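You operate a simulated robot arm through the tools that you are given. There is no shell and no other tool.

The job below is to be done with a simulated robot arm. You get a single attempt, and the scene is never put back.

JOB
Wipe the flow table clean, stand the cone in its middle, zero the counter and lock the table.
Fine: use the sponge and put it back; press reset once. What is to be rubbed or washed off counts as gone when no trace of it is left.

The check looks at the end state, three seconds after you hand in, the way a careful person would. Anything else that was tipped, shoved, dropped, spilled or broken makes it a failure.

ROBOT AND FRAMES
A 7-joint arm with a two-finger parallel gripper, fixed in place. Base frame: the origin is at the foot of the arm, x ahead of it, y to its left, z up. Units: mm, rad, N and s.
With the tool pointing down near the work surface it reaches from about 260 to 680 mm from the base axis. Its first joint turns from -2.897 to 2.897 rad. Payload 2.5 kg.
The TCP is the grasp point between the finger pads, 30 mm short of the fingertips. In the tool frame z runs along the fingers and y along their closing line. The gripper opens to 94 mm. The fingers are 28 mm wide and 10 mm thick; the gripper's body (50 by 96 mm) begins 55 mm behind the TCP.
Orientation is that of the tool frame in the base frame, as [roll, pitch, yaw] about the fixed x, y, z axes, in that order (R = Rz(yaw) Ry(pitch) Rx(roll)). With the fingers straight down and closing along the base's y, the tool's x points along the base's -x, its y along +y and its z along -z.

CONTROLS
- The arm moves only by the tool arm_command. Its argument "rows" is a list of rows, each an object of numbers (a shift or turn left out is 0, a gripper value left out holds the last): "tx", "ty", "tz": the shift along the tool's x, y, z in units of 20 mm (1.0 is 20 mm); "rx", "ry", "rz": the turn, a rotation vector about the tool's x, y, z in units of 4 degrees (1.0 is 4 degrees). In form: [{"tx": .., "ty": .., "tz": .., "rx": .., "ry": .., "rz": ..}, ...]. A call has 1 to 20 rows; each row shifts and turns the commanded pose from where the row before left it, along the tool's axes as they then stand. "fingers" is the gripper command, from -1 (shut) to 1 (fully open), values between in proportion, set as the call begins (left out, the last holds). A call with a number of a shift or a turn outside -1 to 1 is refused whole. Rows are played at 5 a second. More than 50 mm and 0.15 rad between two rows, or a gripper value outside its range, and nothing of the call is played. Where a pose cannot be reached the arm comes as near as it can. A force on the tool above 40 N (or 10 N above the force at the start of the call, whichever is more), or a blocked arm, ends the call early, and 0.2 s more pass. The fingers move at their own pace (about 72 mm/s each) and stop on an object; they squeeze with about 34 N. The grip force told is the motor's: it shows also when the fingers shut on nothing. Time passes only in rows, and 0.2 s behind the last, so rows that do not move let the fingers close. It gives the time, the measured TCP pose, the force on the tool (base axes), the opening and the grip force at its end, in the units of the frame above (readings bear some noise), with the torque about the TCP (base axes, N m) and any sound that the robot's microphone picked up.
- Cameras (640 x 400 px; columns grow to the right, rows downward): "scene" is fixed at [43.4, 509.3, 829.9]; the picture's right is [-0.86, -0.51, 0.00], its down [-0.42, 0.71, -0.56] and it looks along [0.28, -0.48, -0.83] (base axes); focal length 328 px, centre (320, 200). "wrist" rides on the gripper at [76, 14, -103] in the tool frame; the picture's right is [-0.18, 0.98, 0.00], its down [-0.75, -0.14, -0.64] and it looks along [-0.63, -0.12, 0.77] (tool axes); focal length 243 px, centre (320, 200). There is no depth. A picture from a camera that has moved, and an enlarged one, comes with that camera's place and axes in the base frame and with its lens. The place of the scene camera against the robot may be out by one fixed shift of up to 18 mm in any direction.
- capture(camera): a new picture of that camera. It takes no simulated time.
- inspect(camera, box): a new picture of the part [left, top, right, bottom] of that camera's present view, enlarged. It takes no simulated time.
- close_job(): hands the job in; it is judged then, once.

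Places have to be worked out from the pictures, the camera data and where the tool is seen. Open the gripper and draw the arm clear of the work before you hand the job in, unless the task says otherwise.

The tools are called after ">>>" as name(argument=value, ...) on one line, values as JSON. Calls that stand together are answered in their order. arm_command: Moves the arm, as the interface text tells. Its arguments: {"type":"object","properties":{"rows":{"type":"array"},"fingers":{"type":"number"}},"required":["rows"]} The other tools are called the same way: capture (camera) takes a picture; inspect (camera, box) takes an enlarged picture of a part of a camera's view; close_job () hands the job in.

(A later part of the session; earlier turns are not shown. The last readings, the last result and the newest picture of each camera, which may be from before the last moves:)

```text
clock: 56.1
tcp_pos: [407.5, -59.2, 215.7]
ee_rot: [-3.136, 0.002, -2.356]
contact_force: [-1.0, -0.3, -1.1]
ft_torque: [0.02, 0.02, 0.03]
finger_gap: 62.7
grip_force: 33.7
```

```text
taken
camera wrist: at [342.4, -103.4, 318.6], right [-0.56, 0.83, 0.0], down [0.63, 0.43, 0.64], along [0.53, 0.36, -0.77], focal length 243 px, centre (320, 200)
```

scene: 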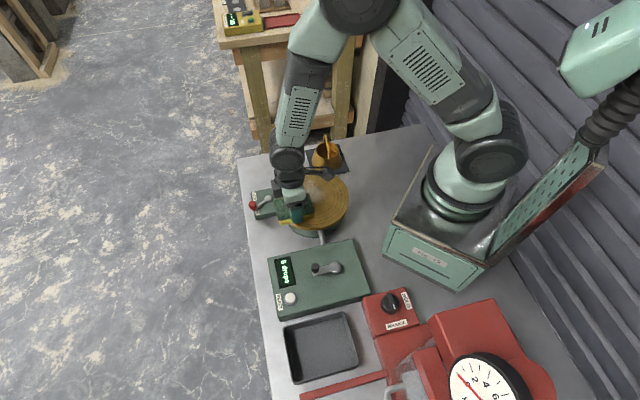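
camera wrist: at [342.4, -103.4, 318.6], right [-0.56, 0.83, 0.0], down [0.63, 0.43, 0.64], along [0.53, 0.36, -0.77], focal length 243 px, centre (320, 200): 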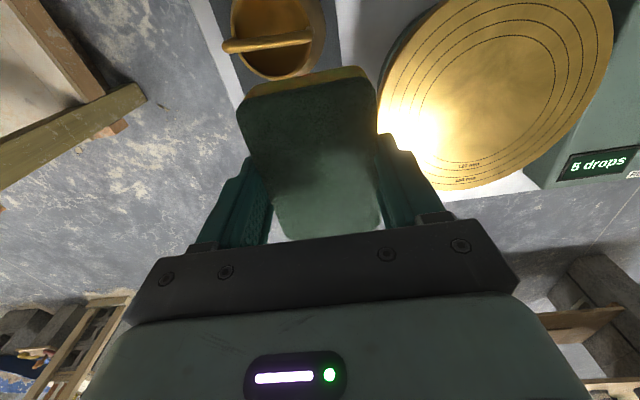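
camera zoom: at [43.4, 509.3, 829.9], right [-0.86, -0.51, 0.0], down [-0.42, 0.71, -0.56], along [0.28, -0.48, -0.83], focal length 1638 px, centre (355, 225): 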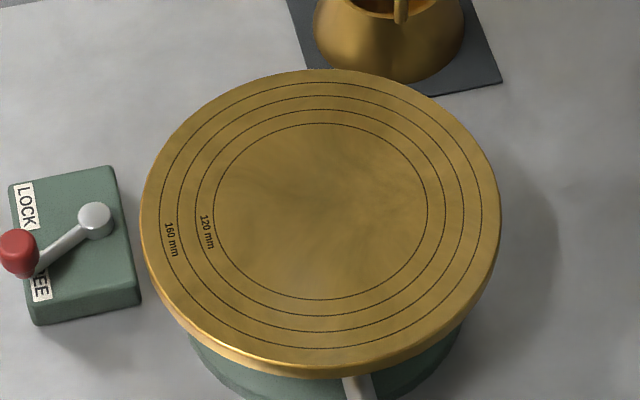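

The disc looks nearly clean, so I'll look very closely for faint residue.

>>> inspect(camera="scene", box=[285, 170, 345, 210])

>>> inspect(camera="wrist", box=[376, 0, 616, 190])

>>> inspect(camera="scene", box=[240, 240, 340, 320])

```text
10.00 times, centred on (315, 190) of scene
camera zoom: at [43.4, 509.3, 829.9], right [-0.86, -0.51, 0.0], down [-0.42, 0.71, -0.56], along [0.28, -0.48, -0.83], focal length 3276 px, centre (370, 300)
```

zoom: 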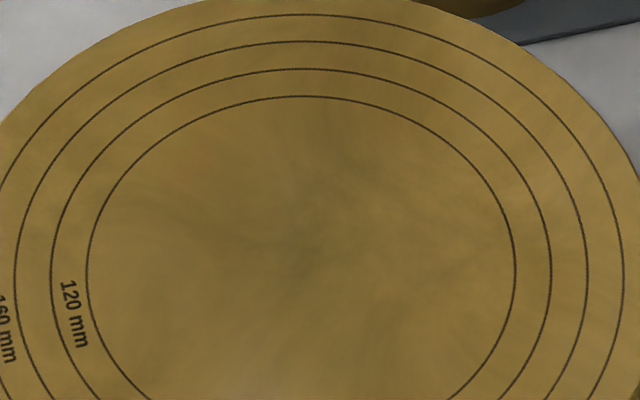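

```text
2.11 times, centred on (496, 95) of wrist
camera zoom: at [342.4, -103.4, 318.6], right [-0.56, 0.83, 0.0], down [0.63, 0.43, 0.64], along [0.53, 0.36, -0.77], focal length 511 px, centre (-50, 421)
```

zoom: 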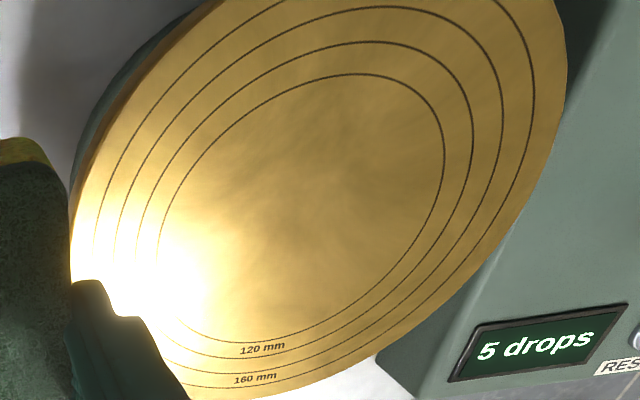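

```text
5.00 times, centred on (290, 280) of scene
camera zoom: at [43.4, 509.3, 829.9], right [-0.86, -0.51, 0.0], down [-0.42, 0.71, -0.56], along [0.28, -0.48, -0.83], focal length 1638 px, centre (470, -200)
```

zoom: 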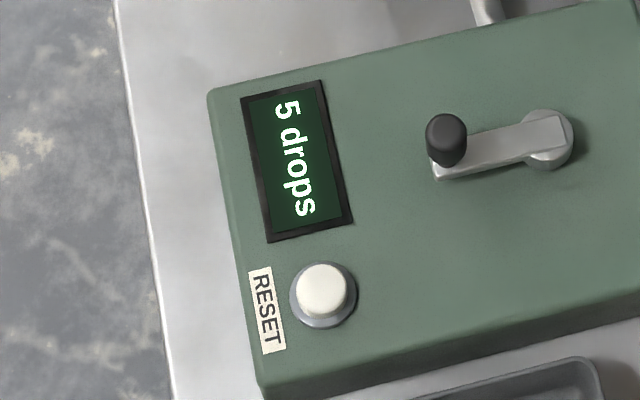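

There are faint smears in the centre which could be brass texture or thin residue. I'll look at the lower half, then decide on another pass.

>>> inspect(camera="scene", box=[283, 185, 347, 229])

>>> inspect(camera="scene", box=[295, 175, 335, 205])

```text
9.09 times, centred on (315, 207) of scene
camera zoom: at [43.4, 509.3, 829.9], right [-0.86, -0.51, 0.0], down [-0.42, 0.71, -0.56], along [0.28, -0.48, -0.83], focal length 2978 px, centre (366, 136)
```

zoom: 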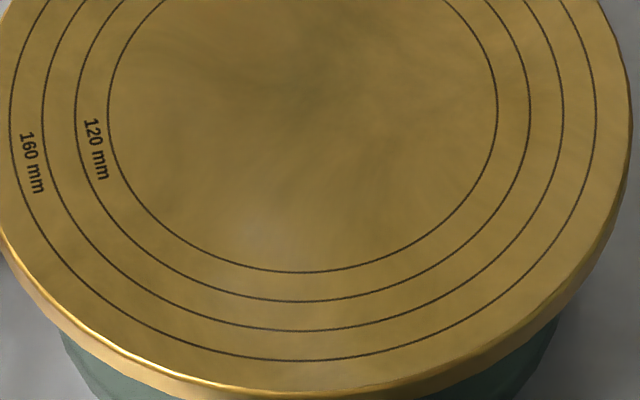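

```text
13.33 times, centred on (315, 190) of scene
camera zoom: at [43.4, 509.3, 829.9], right [-0.86, -0.51, 0.0], down [-0.42, 0.71, -0.56], along [0.28, -0.48, -0.83], focal length 4368 px, centre (387, 333)
```

zoom: 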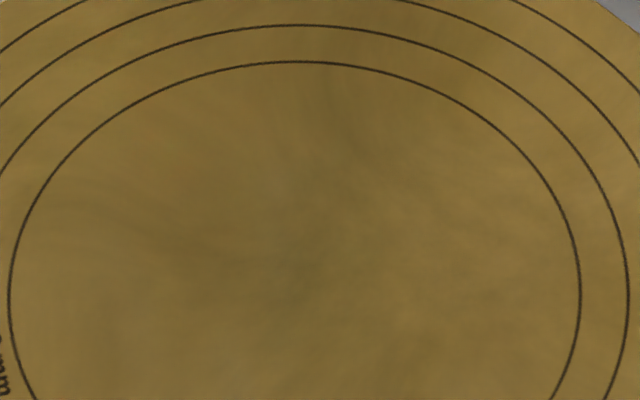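

I can't rule out a thin film, so I'll do another set of passes to be safe, starting again at the centre swath.

>>> arm_command(rows=[{"tx": -0.28, "ty": 0.892}, {"tx": -0.28, "ty": 0.892}, {"tx": -0.28, "ty": 0.892}, {"tx": -0.28, "ty": 0.892}, {"tx": -0.28, "ty": 0.892}, {"tx": -0.28, "ty": 0.892}, {"tz": 1, "rx": -0.05}, {"tz": 1}, {"tz": 1}, {"tz": 1}, {"tz": 0.35}, {}])

```text
clock: 58.8
tcp_pos: [356.5, 41.3, 126.2]
ee_rot: [3.141, 0.0, -2.36]
contact_force: [0.4, 0.1, -0.6]
ft_torque: [0.01, -0.02, 0.02]
finger_gap: 62.8
grip_force: 34.2
```

>>> arm_command(rows=[{"tz": 0.025}, {"tz": 0.025}, {}])

```text
clock: 59.5
tcp_pos: [356.5, 41.0, 126.8]
ee_rot: [-3.14, 0.001, -2.36]
contact_force: [0.3, -0.1, -1.1]
ft_torque: [0.01, -0.04, 0.03]
finger_gap: 62.5
grip_force: 34.1
```

>>> arm_command(rows=[{"tz": 0.03}, {"tz": 0.03}, {"tz": 0.02}, {}])

```text
clock: 60.5
tcp_pos: [357.5, 40.8, 125.2]
ee_rot: [3.142, 0.001, -2.362]
contact_force: [-0.1, 0.2, 0.9]
ft_torque: [0.01, -0.01, 0.0]
finger_gap: 62.7
grip_force: 34.0
```

>>> arm_command(rows=[{"tz": 0.02}, {"tz": 0.02}, {"tz": 0.01}, {}])

```text
clock: 61.5
tcp_pos: [356.1, 40.2, 123.7]
ee_rot: [-3.14, 0.002, -2.36]
contact_force: [-0.1, 0.9, 4.2]
ft_torque: [-0.04, -0.05, 0.0]
finger_gap: 62.6
grip_force: 34.1
```

Contact is about 4 N. I'll press a bit more and make the slow centre stroke.

>>> arm_command(rows=[{"tz": 0.025}, {"ty": 0.1}, {"ty": 0.22}, {"ty": 0.22}, {"ty": 0.22}, {"ty": 0.22}, {"ty": 0.22}, {"ty": 0.22}, {"ty": 0.22}, {"ty": 0.22}, {"ty": 0.22}, {"ty": 0.22}, {"ty": 0.22}, {"ty": 0.22}, {"ty": 0.22}, {"ty": 0.22}, {"ty": 0.22}, {"ty": 0.22}, {"ty": 0.22}, {}])

```text
clock: 65.8
tcp_pos: [302.8, 94.5, 124.2]
ee_rot: [3.139, 0.002, -2.358]
contact_force: [3.2, -3.2, 10.5]
ft_torque: [0.03, -0.1, -0.04]
finger_gap: 62.6
grip_force: 33.8
```

That was a full stroke at about 10 N. I'll try a slow diagonal return stroke in contact to cover the tool -x side again.

>>> arm_command(rows=[{"ty": -0.1, "tx": -0.05}, {"ty": -0.2, "tx": -0.09}, {"ty": -0.2, "tx": -0.09}, {"ty": -0.2, "tx": -0.09}, {"ty": -0.2, "tx": -0.09}, {"ty": -0.2, "tx": -0.09}, {"ty": -0.2, "tx": -0.09}, {"ty": -0.2, "tx": -0.09}, {"ty": -0.2, "tx": -0.09}, {"ty": -0.2, "tx": -0.09}, {"ty": -0.2, "tx": -0.09}, {"ty": -0.2, "tx": -0.09}, {"ty": -0.2, "tx": -0.09}, {"ty": -0.2, "tx": -0.09}, {"ty": -0.2, "tx": -0.09}, {"ty": -0.2, "tx": -0.09}, {"ty": -0.2, "tx": -0.09}, {"ty": -0.2, "tx": -0.09}, {}])

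```text
clock: 69.8
tcp_pos: [374.9, 66.7, 123.7]
ee_rot: [3.141, 0.002, -2.359]
contact_force: [0.7, 0.7, 0.0]
ft_torque: [-0.02, -0.01, 0.04]
finger_gap: 62.4
grip_force: 34.5
```

The return stroke completed, but contact faded at the end. I'll re-establish contact here and stroke back along tool +y on the -x swath.

>>> arm_command(rows=[{"tz": 0.02}, {"tz": 0.02}, {}])

```text
clock: 70.5
tcp_pos: [376.3, 67.9, 121.8]
ee_rot: [-3.141, 0.003, -2.359]
contact_force: [-0.4, -0.9, 12.6]
ft_torque: [-0.09, 0.08, 0.0]
finger_gap: 62.6
grip_force: 33.2
```

>>> arm_command(rows=[{"ty": 0.1}, {"ty": 0.2}, {"ty": 0.2}, {"ty": 0.2}, {"ty": 0.2}, {"ty": 0.2}, {"ty": 0.2}, {"ty": 0.2}, {"ty": 0.2}, {"ty": 0.2}, {"ty": 0.2}, {"ty": 0.2}, {"ty": 0.2}, {"ty": 0.2}, {"ty": 0.2}, {"ty": 0.2}, {"ty": 0.2}, {"ty": 0.2}, {"ty": 0.2}, {}])

>>> capture(camera="wrist")

>>> inspect(camera="scene", box=[240, 150, 380, 250])

```text
clock: 74.8
tcp_pos: [322.3, 119.9, 122.9]
ee_rot: [3.14, 0.0, -2.358]
contact_force: [-0.3, 0.7, 2.6]
ft_torque: [0.07, -0.02, -0.02]
finger_gap: 62.9
grip_force: 33.6
```

```text
taken
camera wrist: at [257.1, 76.2, 225.4], right [-0.56, 0.83, 0.0], down [0.63, 0.43, 0.64], along [0.53, 0.36, -0.77], focal length 243 px, centre (320, 200)
```

wrist: 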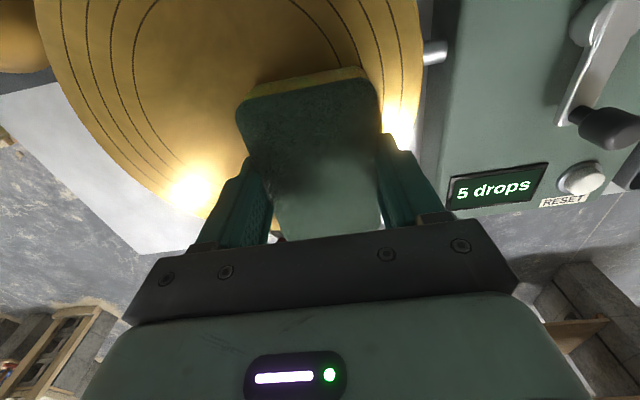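

```text
4.00 times, centred on (310, 200) of scene
camera zoom: at [43.4, 509.3, 829.9], right [-0.86, -0.51, 0.0], down [-0.42, 0.71, -0.56], along [0.28, -0.48, -0.83], focal length 1310 px, centre (360, 200)
```

zoom: 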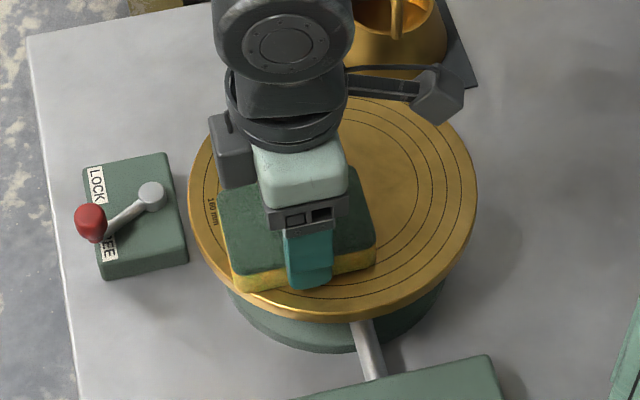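

Now a diagonal pass across to the tool +x side, pressing slightly more.

>>> arm_command(rows=[{"tz": 0.02}, {"ty": -0.1, "tx": 0.08}, {"ty": -0.22, "tx": 0.18}, {"ty": -0.22, "tx": 0.18}, {"ty": -0.22, "tx": 0.18}, {"ty": -0.22, "tx": 0.18}, {"ty": -0.22, "tx": 0.18}, {"ty": -0.22, "tx": 0.18}, {"ty": -0.22, "tx": 0.18}, {"ty": -0.22, "tx": 0.18}, {"ty": -0.22, "tx": 0.18}, {"ty": -0.22, "tx": 0.18}, {"ty": -0.22, "tx": 0.18}, {"ty": -0.22, "tx": 0.18}, {"ty": -0.22, "tx": 0.18}, {"ty": -0.22, "tx": 0.18}, {"ty": -0.22, "tx": 0.18}, {"ty": -0.22, "tx": 0.18}, {"ty": -0.22, "tx": 0.18}, {}])

```text
clock: 79.0
tcp_pos: [332.0, 20.0, 122.1]
ee_rot: [3.14, 0.0, -2.36]
contact_force: [0.4, 4.8, 10.7]
ft_torque: [0.11, -0.12, 0.04]
finger_gap: 62.8
grip_force: 34.1
```

Contact was good at about 10 N. Now I'll stroke back along tool +y on the +x swath.

>>> arm_command(rows=[{"ty": 0.1}, {"ty": 0.2}, {"ty": 0.2}, {"ty": 0.2}, {"ty": 0.2}, {"ty": 0.2}, {"ty": 0.2}, {"ty": 0.2}, {"ty": 0.2}, {"ty": 0.2}, {"ty": 0.2}, {"ty": 0.2}, {"ty": 0.2}, {"ty": 0.2}, {"ty": 0.2}, {"ty": 0.2}, {"ty": 0.2}, {"ty": 0.2}, {"ty": 0.2}, {}])

```text
clock: 83.2
tcp_pos: [280.3, 73.0, 121.8]
ee_rot: [3.141, 0.003, -2.36]
contact_force: [0.5, 0.2, -0.5]
ft_torque: [-0.02, -0.01, 0.03]
finger_gap: 62.5
grip_force: 33.8
```

I'll lift and move aside to compare the disc's appearance with the previous look.

>>> arm_command(rows=[{"tz": -0.5}, {"tz": -1}, {"tz": -1}, {"tz": -1}, {"tz": -1}, {"ty": -1}, {"ty": -1}, {"ty": -1}, {"ty": -1}, {"ty": -1}, {"ty": -1}, {"ty": -1}, {"ty": -1}, {"ty": -1}, {}])

>>> inspect(camera="scene", box=[285, 170, 345, 210])

>>> inspect(camera="scene", box=[283, 185, 347, 229])

>>> inspect(camera="scene", box=[265, 155, 361, 235])

>>> capture(camera="wrist")

```text
clock: 86.3
tcp_pos: [406.8, -54.5, 212.9]
ee_rot: [-3.141, 0.001, -2.36]
contact_force: [-0.1, -0.5, 0.7]
ft_torque: [0.02, -0.01, 0.01]
finger_gap: 62.8
grip_force: 34.1
```

```text
10.00 times, centred on (315, 190) of scene
camera zoom: at [43.4, 509.3, 829.9], right [-0.86, -0.51, 0.0], down [-0.42, 0.71, -0.56], along [0.28, -0.48, -0.83], focal length 3276 px, centre (370, 300)
```

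zoom: 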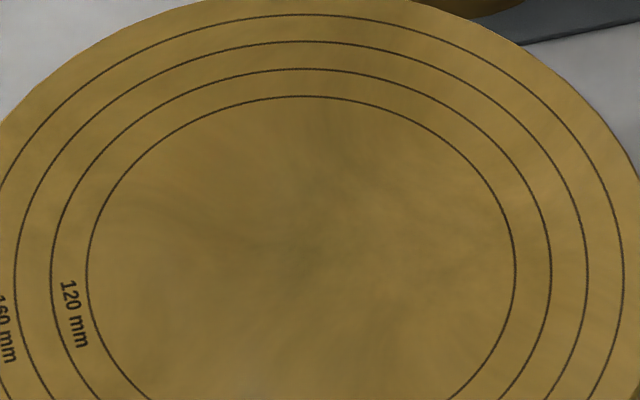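

```text
9.09 times, centred on (315, 207) of scene
camera zoom: at [43.4, 509.3, 829.9], right [-0.86, -0.51, 0.0], down [-0.42, 0.71, -0.56], along [0.28, -0.48, -0.83], focal length 2978 px, centre (366, 136)
```

zoom: 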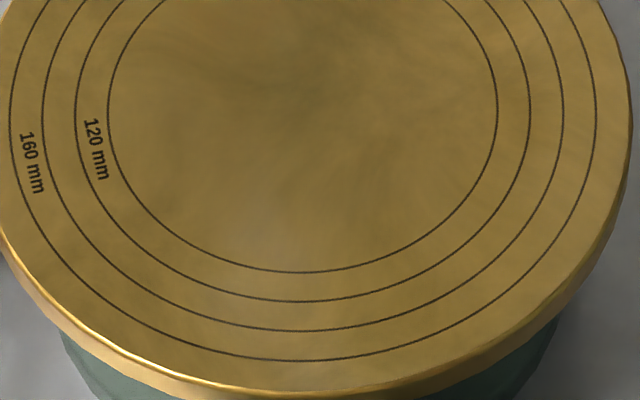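

```text
5.00 times, centred on (313, 195) of scene
camera zoom: at [43.4, 509.3, 829.9], right [-0.86, -0.51, 0.0], down [-0.42, 0.71, -0.56], along [0.28, -0.48, -0.83], focal length 1638 px, centre (355, 225)
```

zoom: 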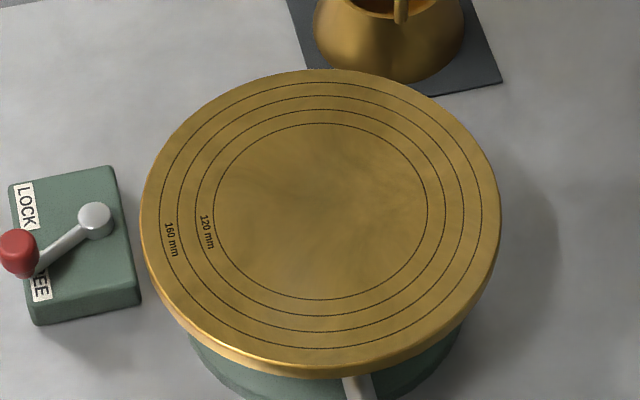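

```text
taken
camera wrist: at [342.3, -98.4, 315.3], right [-0.56, 0.83, 0.0], down [0.63, 0.43, 0.64], along [0.53, 0.36, -0.77], focal length 243 px, centre (320, 200)
```

wrist: 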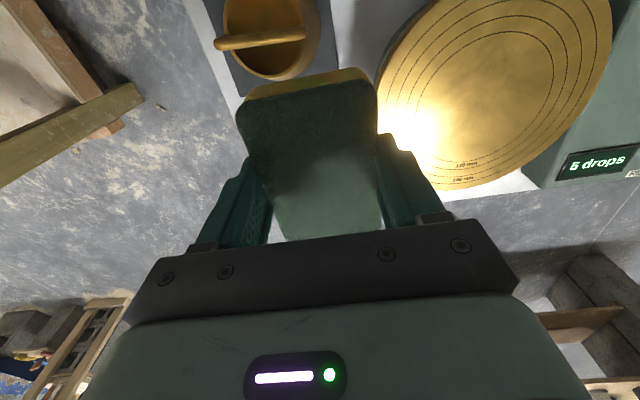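

The pictures before and after are identical, so the mottling is brass texture and the disc is clean. I'll carry the sponge back above its original place at (532.5, 4.5).

>>> arm_command(rows=[{"tx": -0.934, "ty": -0.333}, {"tx": -0.934, "ty": -0.333}, {"tx": -0.934, "ty": -0.333}, {"tx": -0.934, "ty": -0.333}, {"tx": -0.934, "ty": -0.333}, {"tx": -0.934, "ty": -0.333}, {"tx": -0.934, "ty": -0.333}, {}])

>>> capture(camera="wrist")

```text
clock: 88.2
tcp_pos: [534.1, 5.2, 210.9]
ee_rot: [-3.141, 0.002, -2.36]
contact_force: [0.9, -0.4, 0.4]
ft_torque: [0.01, -0.02, 0.04]
finger_gap: 62.5
grip_force: 33.7
```

```text
taken
camera wrist: at [467.8, -38.2, 314.4], right [-0.56, 0.83, 0.0], down [0.63, 0.43, 0.64], along [0.53, 0.36, -0.77], focal length 243 px, centre (320, 200)
```

wrist: 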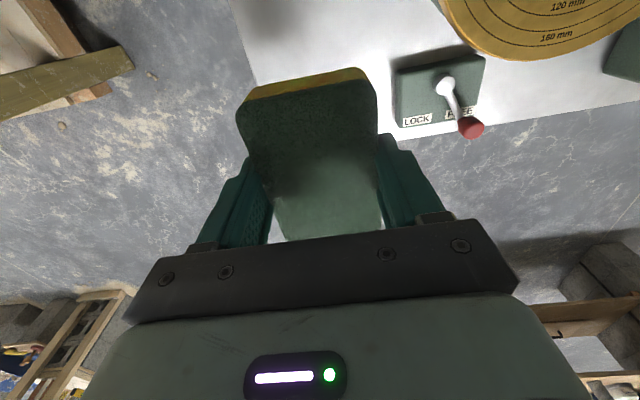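

I'm over the sponge's home spot. I'll descend to just above the bench, then creep down to contact.

>>> arm_command(rows=[{"tz": 1, "tx": 0.03, "ty": 0.0}, {"tz": 1}, {"tz": 1}, {"tz": 1}, {"tz": 1}, {"tz": 1}, {"tz": 1}, {"tz": 0.8}, {"tz": 0.4}, {}])

>>> arm_command(rows=[{"tz": 0.05}, {"tz": 0.05}, {"tz": 0.05}, {}])

```text
clock: 90.3
tcp_pos: [533.9, 5.1, 45.7]
ee_rot: [3.141, 0.003, -2.358]
contact_force: [0.8, -0.2, 0.6]
ft_torque: [0.02, 0.0, -0.01]
finger_gap: 62.7
grip_force: 34.0
```

```text
clock: 91.3
tcp_pos: [532.4, 6.0, 45.6]
ee_rot: [-3.141, 0.003, -2.361]
contact_force: [-0.4, -0.6, 0.0]
ft_torque: [0.01, 0.01, 0.0]
finger_gap: 62.5
grip_force: 33.7
```

>>> arm_command(rows=[{"tz": 0.05}, {"tz": 0.05}, {"tz": 0.05}, {}])

```text
clock: 92.3
tcp_pos: [532.8, 4.1, 42.0]
ee_rot: [3.142, 0.003, -2.36]
contact_force: [0.0, 0.5, 0.8]
ft_torque: [-0.03, 0.02, 0.03]
finger_gap: 62.8
grip_force: 34.2
```

>>> arm_command(rows=[{"tz": 0.05}, {"tz": 0.05}, {}])

```text
clock: 93.2
tcp_pos: [532.5, 4.8, 40.7]
ee_rot: [3.141, 0.002, -2.36]
contact_force: [-1.2, 0.2, -1.1]
ft_torque: [-0.01, 0.03, -0.03]
finger_gap: 62.8
grip_force: 33.7
```

>>> arm_command(rows=[{"tz": 0.05}, {"tz": 0.05}, {}])

```text
clock: 94.0
tcp_pos: [532.2, 5.7, 37.9]
ee_rot: [3.141, 0.002, -2.36]
contact_force: [-0.2, -0.9, 0.3]
ft_torque: [-0.01, 0.01, 0.01]
finger_gap: 62.7
grip_force: 33.9
```

>>> arm_command(rows=[{"tz": 0.04}, {"tz": 0.03}, {}])

>>> inspect(camera="scene", box=[230, 130, 310, 190])

```text
clock: 94.8
tcp_pos: [533.0, 4.9, 36.9]
ee_rot: [-3.141, 0.001, -2.361]
contact_force: [-0.2, 0.0, 1.6]
ft_torque: [-0.01, 0.05, -0.05]
finger_gap: 62.8
grip_force: 34.4
```

```text
6.67 times, centred on (270, 160) of scene
camera zoom: at [43.4, 509.3, 829.9], right [-0.86, -0.51, 0.0], down [-0.42, 0.71, -0.56], along [0.28, -0.48, -0.83], focal length 2184 px, centre (653, 467)
```

zoom: 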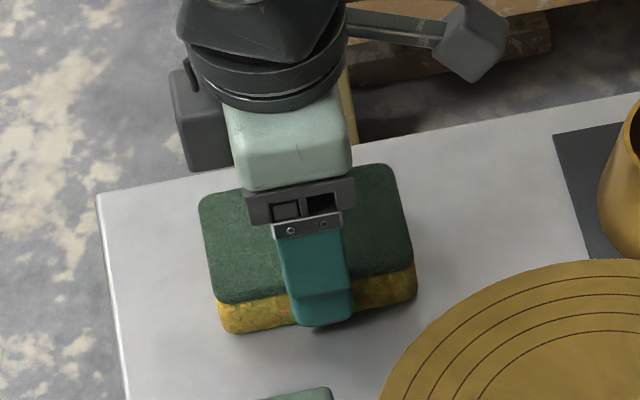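

A hint of contact at 1.6 N. One more small step to confirm before release.

>>> arm_command(rows=[{"tz": 0.03}, {}])

```text
clock: 95.3
tcp_pos: [533.0, 5.5, 36.4]
ee_rot: [-3.14, 0.002, -2.361]
contact_force: [-0.2, -0.6, 8.9]
ft_torque: [-0.06, 0.07, -0.01]
finger_gap: 62.7
grip_force: 33.8
```

The sponge rests on the bench with 9 N contact, so I'll open the gripper and lift away.

>>> arm_command(rows=[{}, {}, {}, {}], fingers=1)

>>> arm_command(rows=[{"tz": -0.3}, {"tz": -0.6}, {"tz": -1}, {"tz": -1}, {"tz": -1}, {"tz": -1}, {"tz": -1}, {"tz": -1}, {"tz": -1}, {}])

>>> inspect(camera="scene", box=[230, 130, 390, 230])

>>> capture(camera="wrist")

```text
clock: 96.3
tcp_pos: [531.9, 5.9, 36.3]
ee_rot: [3.139, 0.001, -2.361]
contact_force: [0.4, -0.4, 0.7]
ft_torque: [-0.01, 0.02, 0.02]
finger_gap: 94.2
grip_force: 0.2
```

```text
clock: 98.5
tcp_pos: [531.9, 5.9, 195.5]
ee_rot: [3.141, 0.002, -2.359]
contact_force: [0.3, -0.3, -1.0]
ft_torque: [0.02, 0.01, 0.02]
finger_gap: 94.2
grip_force: 0.1
```

```text
4.00 times, centred on (310, 180) of scene
camera zoom: at [43.4, 509.3, 829.9], right [-0.86, -0.51, 0.0], down [-0.42, 0.71, -0.56], along [0.28, -0.48, -0.83], focal length 1310 px, centre (360, 280)
```

zoom: 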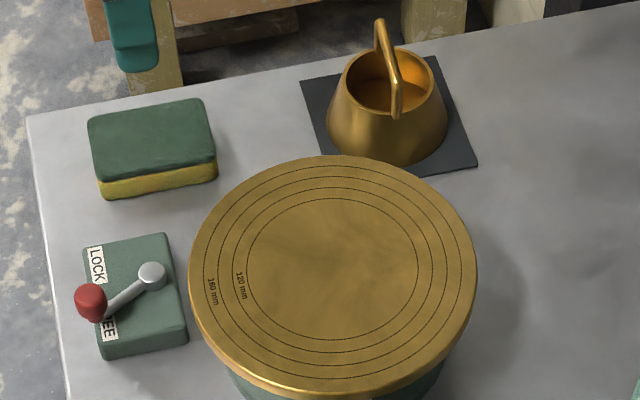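

```text
taken
camera wrist: at [466.2, -38.6, 297.5], right [-0.56, 0.83, 0.0], down [0.63, 0.43, 0.64], along [0.53, 0.36, -0.77], focal length 243 px, centre (320, 200)
```

wrist: 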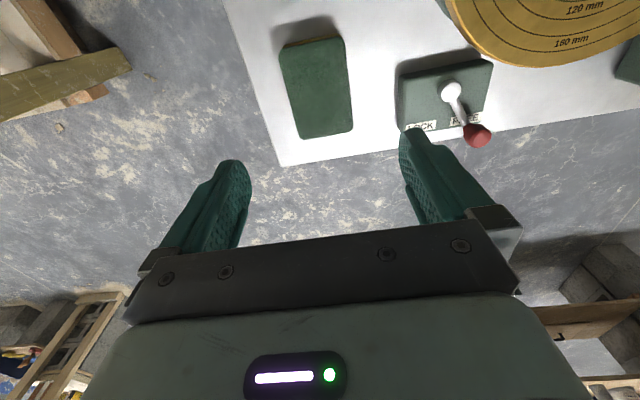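

The sponge is back where it was. Now I'll move above the cone and rotate the tool 90° so the fingers close across its handle bar.

>>> arm_command(rows=[{"tx": 0.958, "ty": 0.035, "tz": -0.2}, {"tx": 0.958, "ty": 0.035, "tz": -0.2}, {"tx": 0.958, "ty": 0.035, "tz": -0.2}, {"tx": 0.958, "ty": 0.035, "tz": -0.2}, {"tx": 0.958, "ty": 0.035, "tz": -0.2}, {"tx": 0.958, "ty": 0.035, "tz": -0.2}, {"tx": 0.958, "ty": 0.035, "tz": -0.2}, {"tx": 0.958, "ty": 0.035, "tz": -0.2}, {"tx": 0.958, "ty": 0.035, "tz": -0.2}, {"tx": 0.958, "ty": 0.035, "tz": -0.2}, {}])

>>> arm_command(rows=[{"rz": 1}, {"rz": 1}, {"rz": 1}, {"rz": 1}, {"rz": 1}, {"rz": 1}, {"rz": 1}, {"rz": 1}, {"rz": 1}, {"rz": 1}, {"rz": 1}, {"rz": 1}, {"rz": 1}, {"rz": 1}, {"rz": 1}, {"rz": 1}, {"rz": 1}, {"rz": 1}, {"rz": 1}, {"rz": 1}])

>>> arm_command(rows=[{"rz": 1}, {"rz": 1}, {"rz": 0.5}, {}])

>>> capture(camera="wrist")

>>> capture(camera="scene")

```text
clock: 101.0
tcp_pos: [392.6, -126.9, 234.7]
ee_rot: [-3.141, 0.002, -2.36]
contact_force: [0.0, 0.5, -0.4]
ft_torque: [0.02, -0.01, -0.03]
finger_gap: 94.1
grip_force: 0.1
```

```text
clock: 105.2
tcp_pos: [391.4, -125.1, 234.5]
ee_rot: [3.139, -0.001, 2.527]
contact_force: [0.2, 0.0, 1.2]
ft_torque: [-0.03, 0.01, 0.0]
finger_gap: 94.3
grip_force: 0.0
```

```text
clock: 106.2
tcp_pos: [391.2, -125.8, 233.7]
ee_rot: [3.139, 0.0, 2.353]
contact_force: [-0.2, -0.3, -0.2]
ft_torque: [0.01, 0.01, -0.03]
finger_gap: 94.1
grip_force: 0.0
```

```text
taken
camera wrist: at [346.6, -61.7, 336.5], right [0.83, 0.56, 0.0], down [0.43, -0.64, 0.64], along [0.36, -0.53, -0.77], focal length 243 px, centre (320, 200)
```

wrist: 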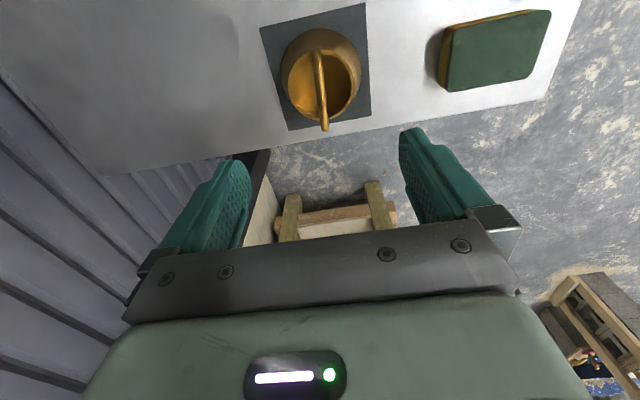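

```text
taken
```

scene: 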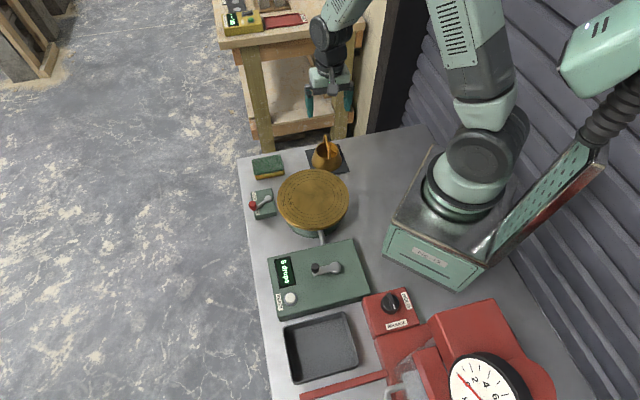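

The handle bar now lies almost along the view direction. I'll enlarge it to get its exact position and angle.

>>> inspect(camera="wrist", box=[250, 0, 390, 140])

>>> inspect(camera="scene", box=[295, 130, 359, 170])

```text
2.86 times, centred on (320, 70) of wrist
camera zoom: at [346.6, -61.7, 336.5], right [0.83, 0.56, 0.0], down [0.43, -0.64, 0.64], along [0.36, -0.53, -0.77], focal length 693 px, centre (320, 571)
```

zoom: 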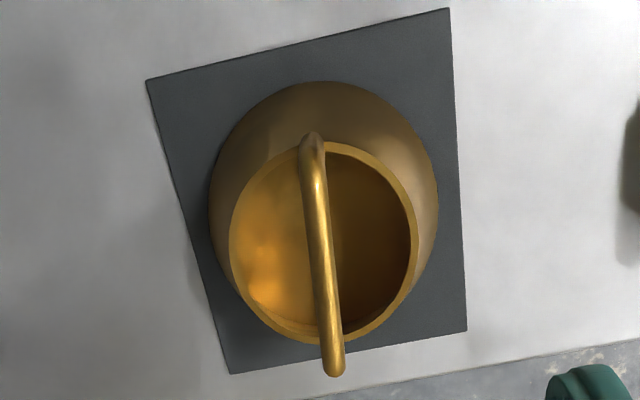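

```text
10.00 times, centred on (327, 150) of scene
camera zoom: at [43.4, 509.3, 829.9], right [-0.86, -0.51, 0.0], down [-0.42, 0.71, -0.56], along [0.28, -0.48, -0.83], focal length 3276 px, centre (250, 700)
```

zoom: 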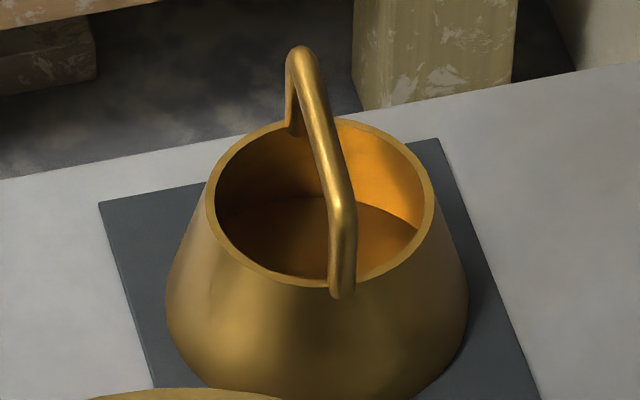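

The cone axis is at about (390.5, -125), with the bar at z≈84 and about -49° in plan. I'll turn the tool 3.6° more to square up on the bar and descend to just above grasp height.

>>> arm_command(rows=[{"rz": 0.9}, {"tz": 1}, {"tz": 1}, {"tz": 1}, {"tz": 1}, {"tz": 1}, {"tz": 0.8}, {"tz": 0.6}, {}], fingers=1)

>>> inspect(camera="scene", box=[285, 110, 365, 170])

>>> capture(camera="wrist")

```text
clock: 108.2
tcp_pos: [390.8, -125.5, 105.0]
ee_rot: [3.139, 0.0, 2.289]
contact_force: [0.2, 0.2, -0.7]
ft_torque: [-0.05, -0.01, 0.0]
finger_gap: 94.1
grip_force: 0.0
```

```text
6.67 times, centred on (325, 140) of scene
camera zoom: at [43.4, 509.3, 829.9], right [-0.86, -0.51, 0.0], down [-0.42, 0.71, -0.56], along [0.28, -0.48, -0.83], focal length 2184 px, centre (287, 600)
```

zoom: 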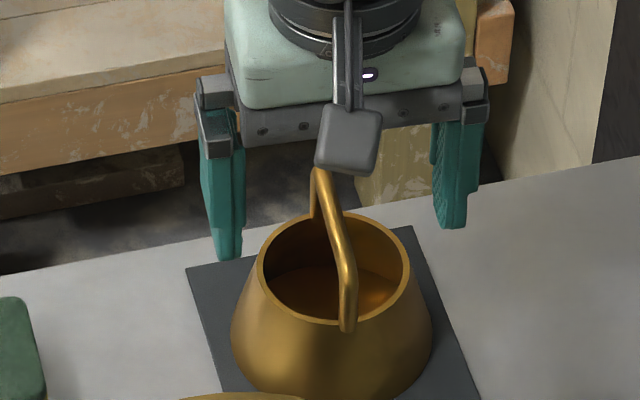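

```text
taken
camera wrist: at [350.6, -59.2, 208.1], right [0.86, 0.51, 0.0], down [0.39, -0.66, 0.64], along [0.33, -0.55, -0.77], focal length 243 px, centre (320, 200)
```

wrist: 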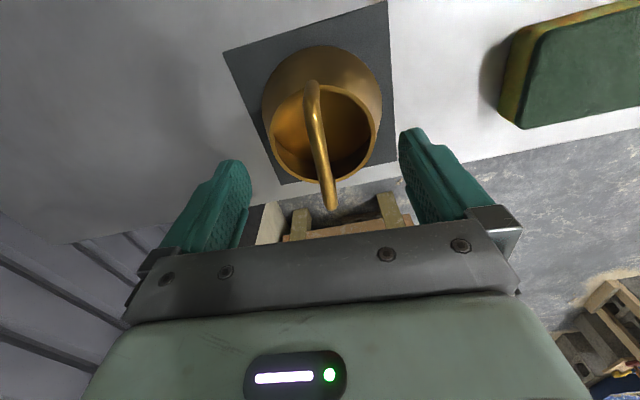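

The fingers straddle the bar with only a 1–2 mm lateral offset. I'll correct that, descend to TCP z≈87, and close gently.

>>> arm_command(rows=[{"ty": 0.07, "tz": 0.4}, {"tz": 0.3}, {"tz": 0.2}, {}], fingers=1)

>>> inspect(camera="scene", box=[285, 110, 365, 170])

```text
clock: 109.2
tcp_pos: [390.9, -123.2, 87.5]
ee_rot: [3.139, 0.0, 2.289]
contact_force: [-0.3, 0.2, -0.3]
ft_torque: [0.02, 0.04, 0.02]
finger_gap: 94.0
grip_force: 0.0
```

```text
6.67 times, centred on (325, 140) of scene
camera zoom: at [43.4, 509.3, 829.9], right [-0.86, -0.51, 0.0], down [-0.42, 0.71, -0.56], along [0.28, -0.48, -0.83], focal length 2184 px, centre (287, 600)
```

zoom: 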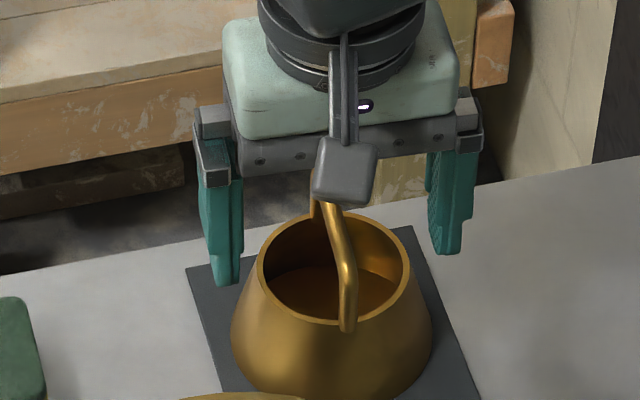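

Fingertip-to-rim clearance looks tight, so I'll raise 4 mm (the bar stays well within the pads) and then close on the bar.

>>> arm_command(rows=[{"tz": -0.2}, {}], fingers=1)

>>> arm_command(rows=[{}, {}], fingers=-0.4)

>>> inspect(camera="scene", box=[285, 110, 365, 170])

```text
clock: 109.8
tcp_pos: [392.1, -124.9, 91.7]
ee_rot: [3.138, -0.001, 2.289]
contact_force: [0.9, 0.5, 1.0]
ft_torque: [0.0, 0.01, -0.01]
finger_gap: 94.3
grip_force: 0.1
```

```text
clock: 110.3
tcp_pos: [392.1, -125.5, 92.3]
ee_rot: [3.139, -0.001, 2.291]
contact_force: [0.6, 0.5, 0.0]
ft_torque: [-0.02, -0.02, 0.02]
finger_gap: 28.3
grip_force: 0.1
```

```text
6.67 times, centred on (325, 140) of scene
camera zoom: at [43.4, 509.3, 829.9], right [-0.86, -0.51, 0.0], down [-0.42, 0.71, -0.56], along [0.28, -0.48, -0.83], focal length 2184 px, centre (287, 600)
```

zoom: 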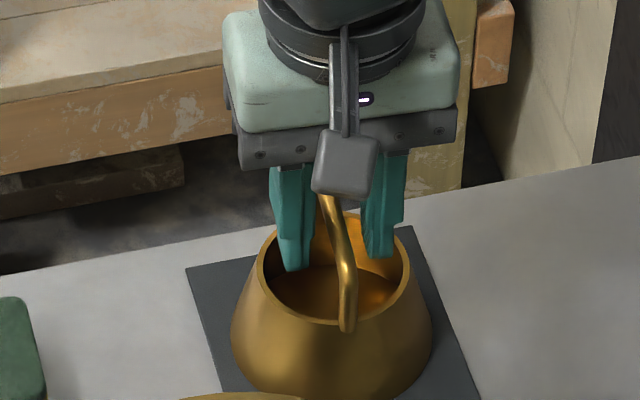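

The fingers straddle the bar at 28 mm with no contact. Now I'll close fully.

>>> arm_command(rows=[{}, {}, {}, {}], fingers=-1)

>>> inspect(camera="scene", box=[285, 110, 365, 170])

>>> capture(camera="wrist")

```text
clock: 111.3
tcp_pos: [393.3, -122.6, 91.1]
ee_rot: [3.136, 0.0, 2.292]
contact_force: [3.5, 4.9, 8.8]
ft_torque: [0.0, -0.03, -0.03]
finger_gap: 8.4
grip_force: 34.1
```

```text
6.67 times, centred on (325, 140) of scene
camera zoom: at [43.4, 509.3, 829.9], right [-0.86, -0.51, 0.0], down [-0.42, 0.71, -0.56], along [0.28, -0.48, -0.83], focal length 2184 px, centre (287, 600)
```

zoom: 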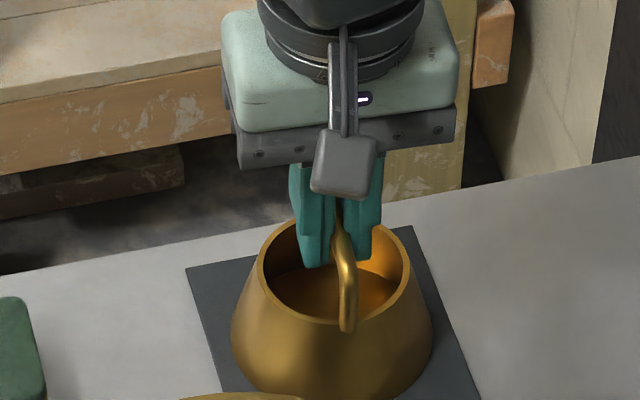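

```text
taken
camera wrist: at [351.9, -58.1, 195.0], right [0.86, 0.51, 0.0], down [0.39, -0.66, 0.64], along [0.33, -0.55, -0.77], focal length 243 px, centre (320, 200)
```

wrist: 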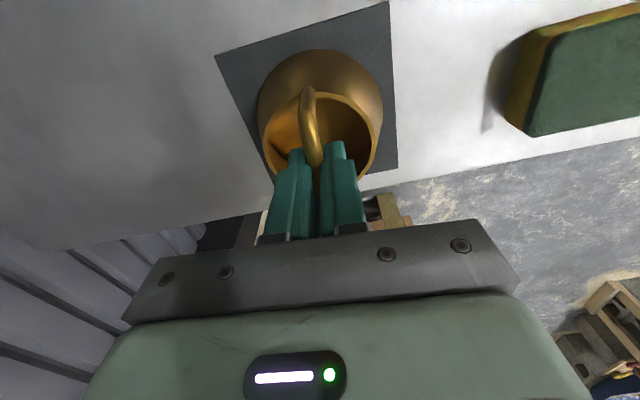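

The bar is gripped (8.4 mm, 34 N). I'll lift slowly and check the cone hangs straight.

>>> arm_command(rows=[{"tz": -0.1}, {"tz": -0.2}, {"tz": -0.4}, {"tz": -0.6}, {"tz": -0.8}, {"tz": -1}, {"tz": -1}, {}])

>>> inspect(camera="scene", box=[275, 80, 375, 180])

>>> capture(camera="wrist")

```text
clock: 113.2
tcp_pos: [393.0, -124.1, 174.0]
ee_rot: [3.14, 0.0, 2.291]
contact_force: [-0.4, 0.2, -3.0]
ft_torque: [0.0, 0.03, -0.01]
finger_gap: 8.5
grip_force: 34.3
```

```text
4.00 times, centred on (325, 130) of scene
camera zoom: at [43.4, 509.3, 829.9], right [-0.86, -0.51, 0.0], down [-0.42, 0.71, -0.56], along [0.28, -0.48, -0.83], focal length 1310 px, centre (300, 480)
```

zoom: 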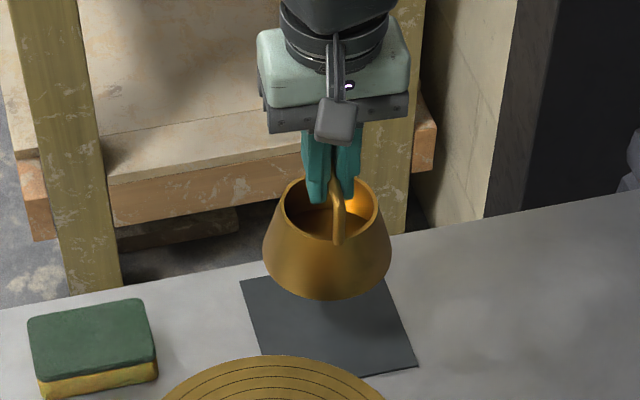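

```text
taken
camera wrist: at [352.3, -57.7, 276.8], right [0.86, 0.51, 0.0], down [0.39, -0.66, 0.64], along [0.33, -0.55, -0.77], focal length 243 px, centre (320, 200)
```

wrist: 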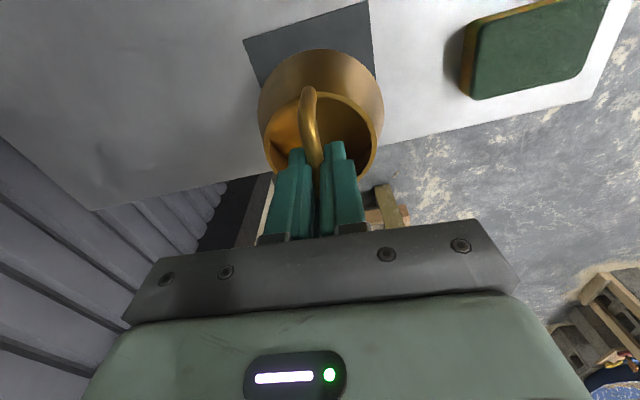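

The cone hangs straight and weighs about 3 N. I'll raise it and carry it smoothly over the disc centre, estimated at (325, 70.5).

>>> arm_command(rows=[{"tz": -0.5}, {"tz": -0.8}, {"tz": -0.8}, {"tz": -0.5}, {"tx": 0.3, "ty": 0.121}, {"tx": 0.6, "ty": 0.243}, {"tx": 0.8, "ty": 0.323}, {"tx": 0.9, "ty": 0.364}, {"tx": 0.9, "ty": 0.364}, {"tx": 0.9, "ty": 0.364}, {"tx": 0.9, "ty": 0.364}, {"tx": 0.9, "ty": 0.364}, {"tx": 0.9, "ty": 0.364}, {"tx": 0.8, "ty": 0.323}, {"tx": 0.7, "ty": 0.283}, {"tx": 0.5, "ty": 0.202}, {"tx": 0.3, "ty": 0.121}, {"tx": 0.15, "ty": 0.06}, {}, {}])

>>> capture(camera="scene")

>>> inspect(camera="scene", box=[255, 110, 375, 230])

>>> capture(camera="wrist")

```text
clock: 117.3
tcp_pos: [324.3, 71.2, 226.7]
ee_rot: [3.139, 0.0, 2.29]
contact_force: [-0.3, 0.0, -3.2]
ft_torque: [0.03, -0.03, -0.02]
finger_gap: 8.3
grip_force: 33.7
```

```text
taken
```

scene: 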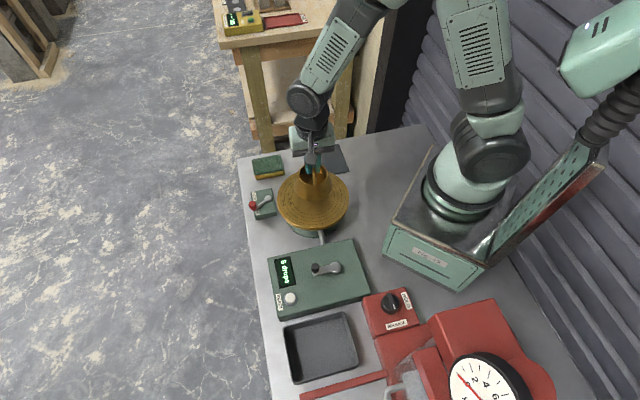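

```text
3.33 times, centred on (315, 170) of scene
camera zoom: at [43.4, 509.3, 829.9], right [-0.86, -0.51, 0.0], down [-0.42, 0.71, -0.56], along [0.28, -0.48, -0.83], focal length 1092 px, centre (337, 300)
```

zoom: 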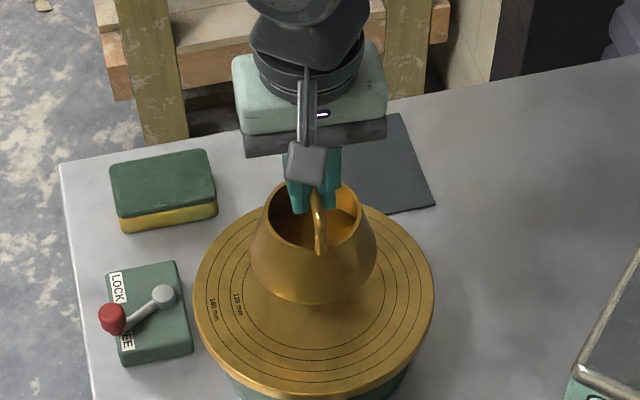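

```text
taken
camera wrist: at [284.0, 136.0, 329.6], right [0.86, 0.51, 0.0], down [0.39, -0.66, 0.64], along [0.33, -0.55, -0.77], focal length 243 px, centre (320, 200)
```

wrist: 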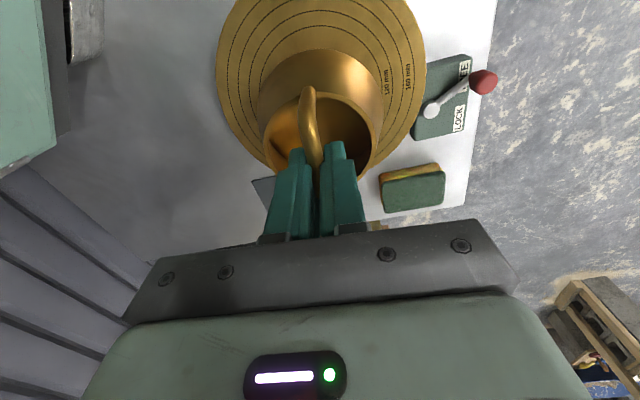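

The wrist camera sees most of the disc with its rings and the hanging cone. I'll enlarge it to measure the disc centre relative to the TCP.

>>> inspect(camera="wrist", box=[205, 0, 445, 180])

```text
2.22 times, centred on (325, 90) of wrist
camera zoom: at [284.0, 136.0, 329.6], right [0.86, 0.51, 0.0], down [0.39, -0.66, 0.64], along [0.33, -0.55, -0.77], focal length 539 px, centre (309, 444)
```

zoom: 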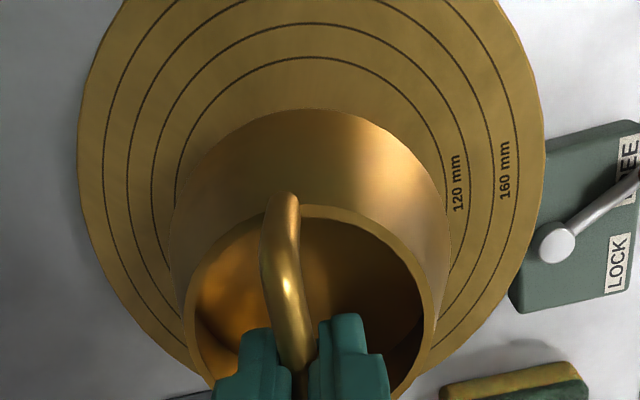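

Fits put the disc centre at about (324.3, 69) and the cone axis at about (324, 70). I'll nudge by about 1 mm and lower to a few mm above the disc.

>>> arm_command(rows=[{"tx": -0.055, "ty": -0.035, "tz": 0.4}, {"tz": 0.6}, {"tz": 0.6}, {"tz": 0.4}, {"tz": 0.3}, {}, {}])

>>> inspect(camera="wrist", box=[205, 0, 445, 180])

>>> inspect(camera="scene", box=[265, 155, 361, 235])

```text
clock: 119.0
tcp_pos: [324.4, 68.9, 180.1]
ee_rot: [3.14, 0.0, 2.29]
contact_force: [0.3, 0.2, -2.6]
ft_torque: [0.0, 0.0, 0.01]
finger_gap: 8.4
grip_force: 33.8
```

```text
2.22 times, centred on (325, 90) of wrist
camera zoom: at [283.8, 134.8, 282.7], right [0.86, 0.51, 0.0], down [0.39, -0.66, 0.64], along [0.33, -0.55, -0.77], focal length 539 px, centre (309, 444)
```

zoom: 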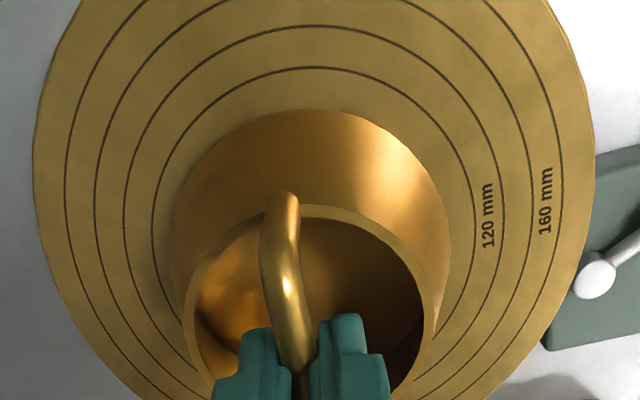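

```text
5.00 times, centred on (313, 195) of scene
camera zoom: at [43.4, 509.3, 829.9], right [-0.86, -0.51, 0.0], down [-0.42, 0.71, -0.56], along [0.28, -0.48, -0.83], focal length 1638 px, centre (355, 225)
```

zoom: 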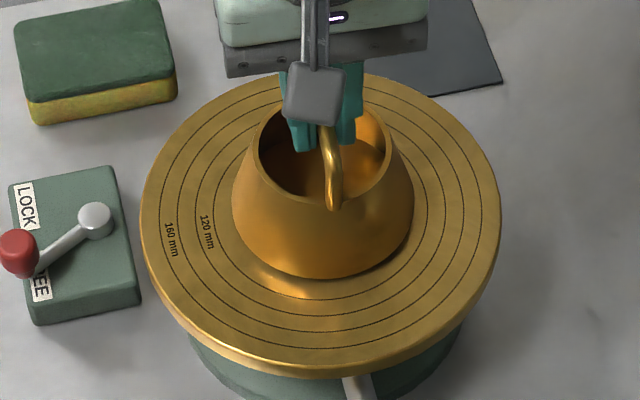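

The cone hovers about 6 mm above the disc, nearly concentric with the 120 mm ring. I'll zoom in for a finer check.

>>> inspect(camera="scene", box=[287, 175, 343, 217])

```text
9.52 times, centred on (315, 196) of scene
camera zoom: at [43.4, 509.3, 829.9], right [-0.86, -0.51, 0.0], down [-0.42, 0.71, -0.56], along [0.28, -0.48, -0.83], focal length 3120 px, centre (368, 238)
```

zoom: 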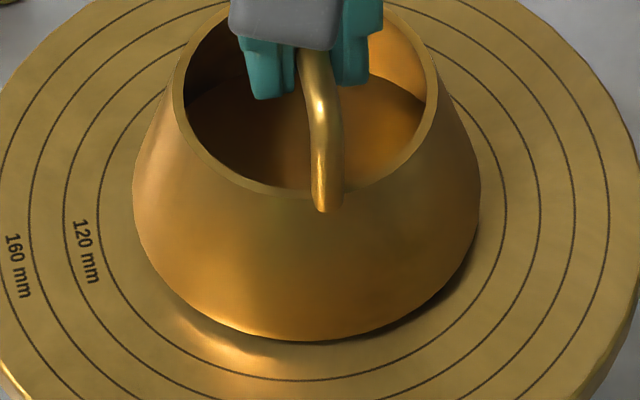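

The cone is about 1.2 mm to the right in the image. I'll correct that and creep down to contact.

>>> arm_command(rows=[{"ty": 0.06, "tx": -0.01}, {"tz": 0.1}, {"tz": 0.1}, {}])

>>> arm_command(rows=[{"tz": 0.04}, {"tz": 0.03}, {}])

```text
clock: 120.0
tcp_pos: [326.1, 67.4, 175.9]
ee_rot: [3.14, 0.001, 2.292]
contact_force: [0.5, 0.3, -3.0]
ft_torque: [-0.02, -0.02, 0.06]
finger_gap: 8.7
grip_force: 34.5
```

```text
clock: 120.8
tcp_pos: [326.4, 70.1, 174.4]
ee_rot: [3.139, 0.002, 2.29]
contact_force: [0.1, 0.1, -3.2]
ft_torque: [-0.01, 0.02, 0.0]
finger_gap: 8.4
grip_force: 33.8
```

>>> arm_command(rows=[{"tz": 0.03}, {"tz": 0.03}, {}])

>>> inspect(camera="scene", box=[287, 175, 343, 217])

```text
clock: 121.5
tcp_pos: [327.0, 69.8, 173.9]
ee_rot: [3.137, -0.001, 2.29]
contact_force: [-4.6, 2.6, 28.5]
ft_torque: [-0.27, -0.23, -0.05]
finger_gap: 8.4
grip_force: 33.8
```

```text
9.52 times, centred on (315, 196) of scene
camera zoom: at [43.4, 509.3, 829.9], right [-0.86, -0.51, 0.0], down [-0.42, 0.71, -0.56], along [0.28, -0.48, -0.83], focal length 3120 px, centre (368, 238)
```

zoom: 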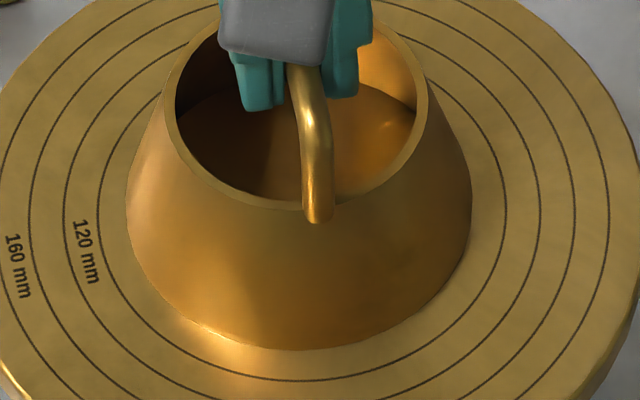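

Contact made, and the base is now about 1.1 mm left of centre. I'll back off slightly, nudge back by 1 mm, and set down again more gently.

>>> arm_command(rows=[{"tz": -0.1}, {"ty": -0.05}, {}, {}])

>>> inspect(camera="scene", box=[287, 175, 343, 217])

```text
clock: 122.5
tcp_pos: [326.7, 68.6, 174.9]
ee_rot: [3.139, 0.001, 2.289]
contact_force: [1.6, 0.1, -3.1]
ft_torque: [0.01, 0.03, 0.03]
finger_gap: 8.3
grip_force: 33.8
```

```text
9.52 times, centred on (315, 196) of scene
camera zoom: at [43.4, 509.3, 829.9], right [-0.86, -0.51, 0.0], down [-0.42, 0.71, -0.56], along [0.28, -0.48, -0.83], focal length 3120 px, centre (368, 238)
```

zoom: 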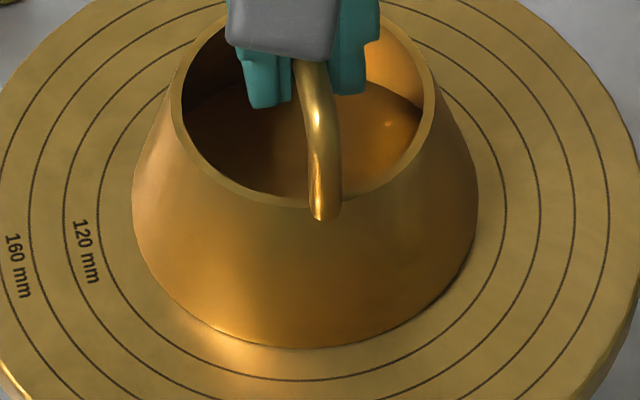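

It's centred within about 0.6 mm now. I'll lower gently to light contact.

>>> arm_command(rows=[{"tz": 0.03}, {"tz": 0.02}, {}])

```text
clock: 123.3
tcp_pos: [325.8, 68.5, 175.1]
ee_rot: [3.14, 0.0, 2.292]
contact_force: [0.0, 1.8, -0.4]
ft_torque: [-0.05, -0.03, 0.02]
finger_gap: 8.7
grip_force: 33.9
```

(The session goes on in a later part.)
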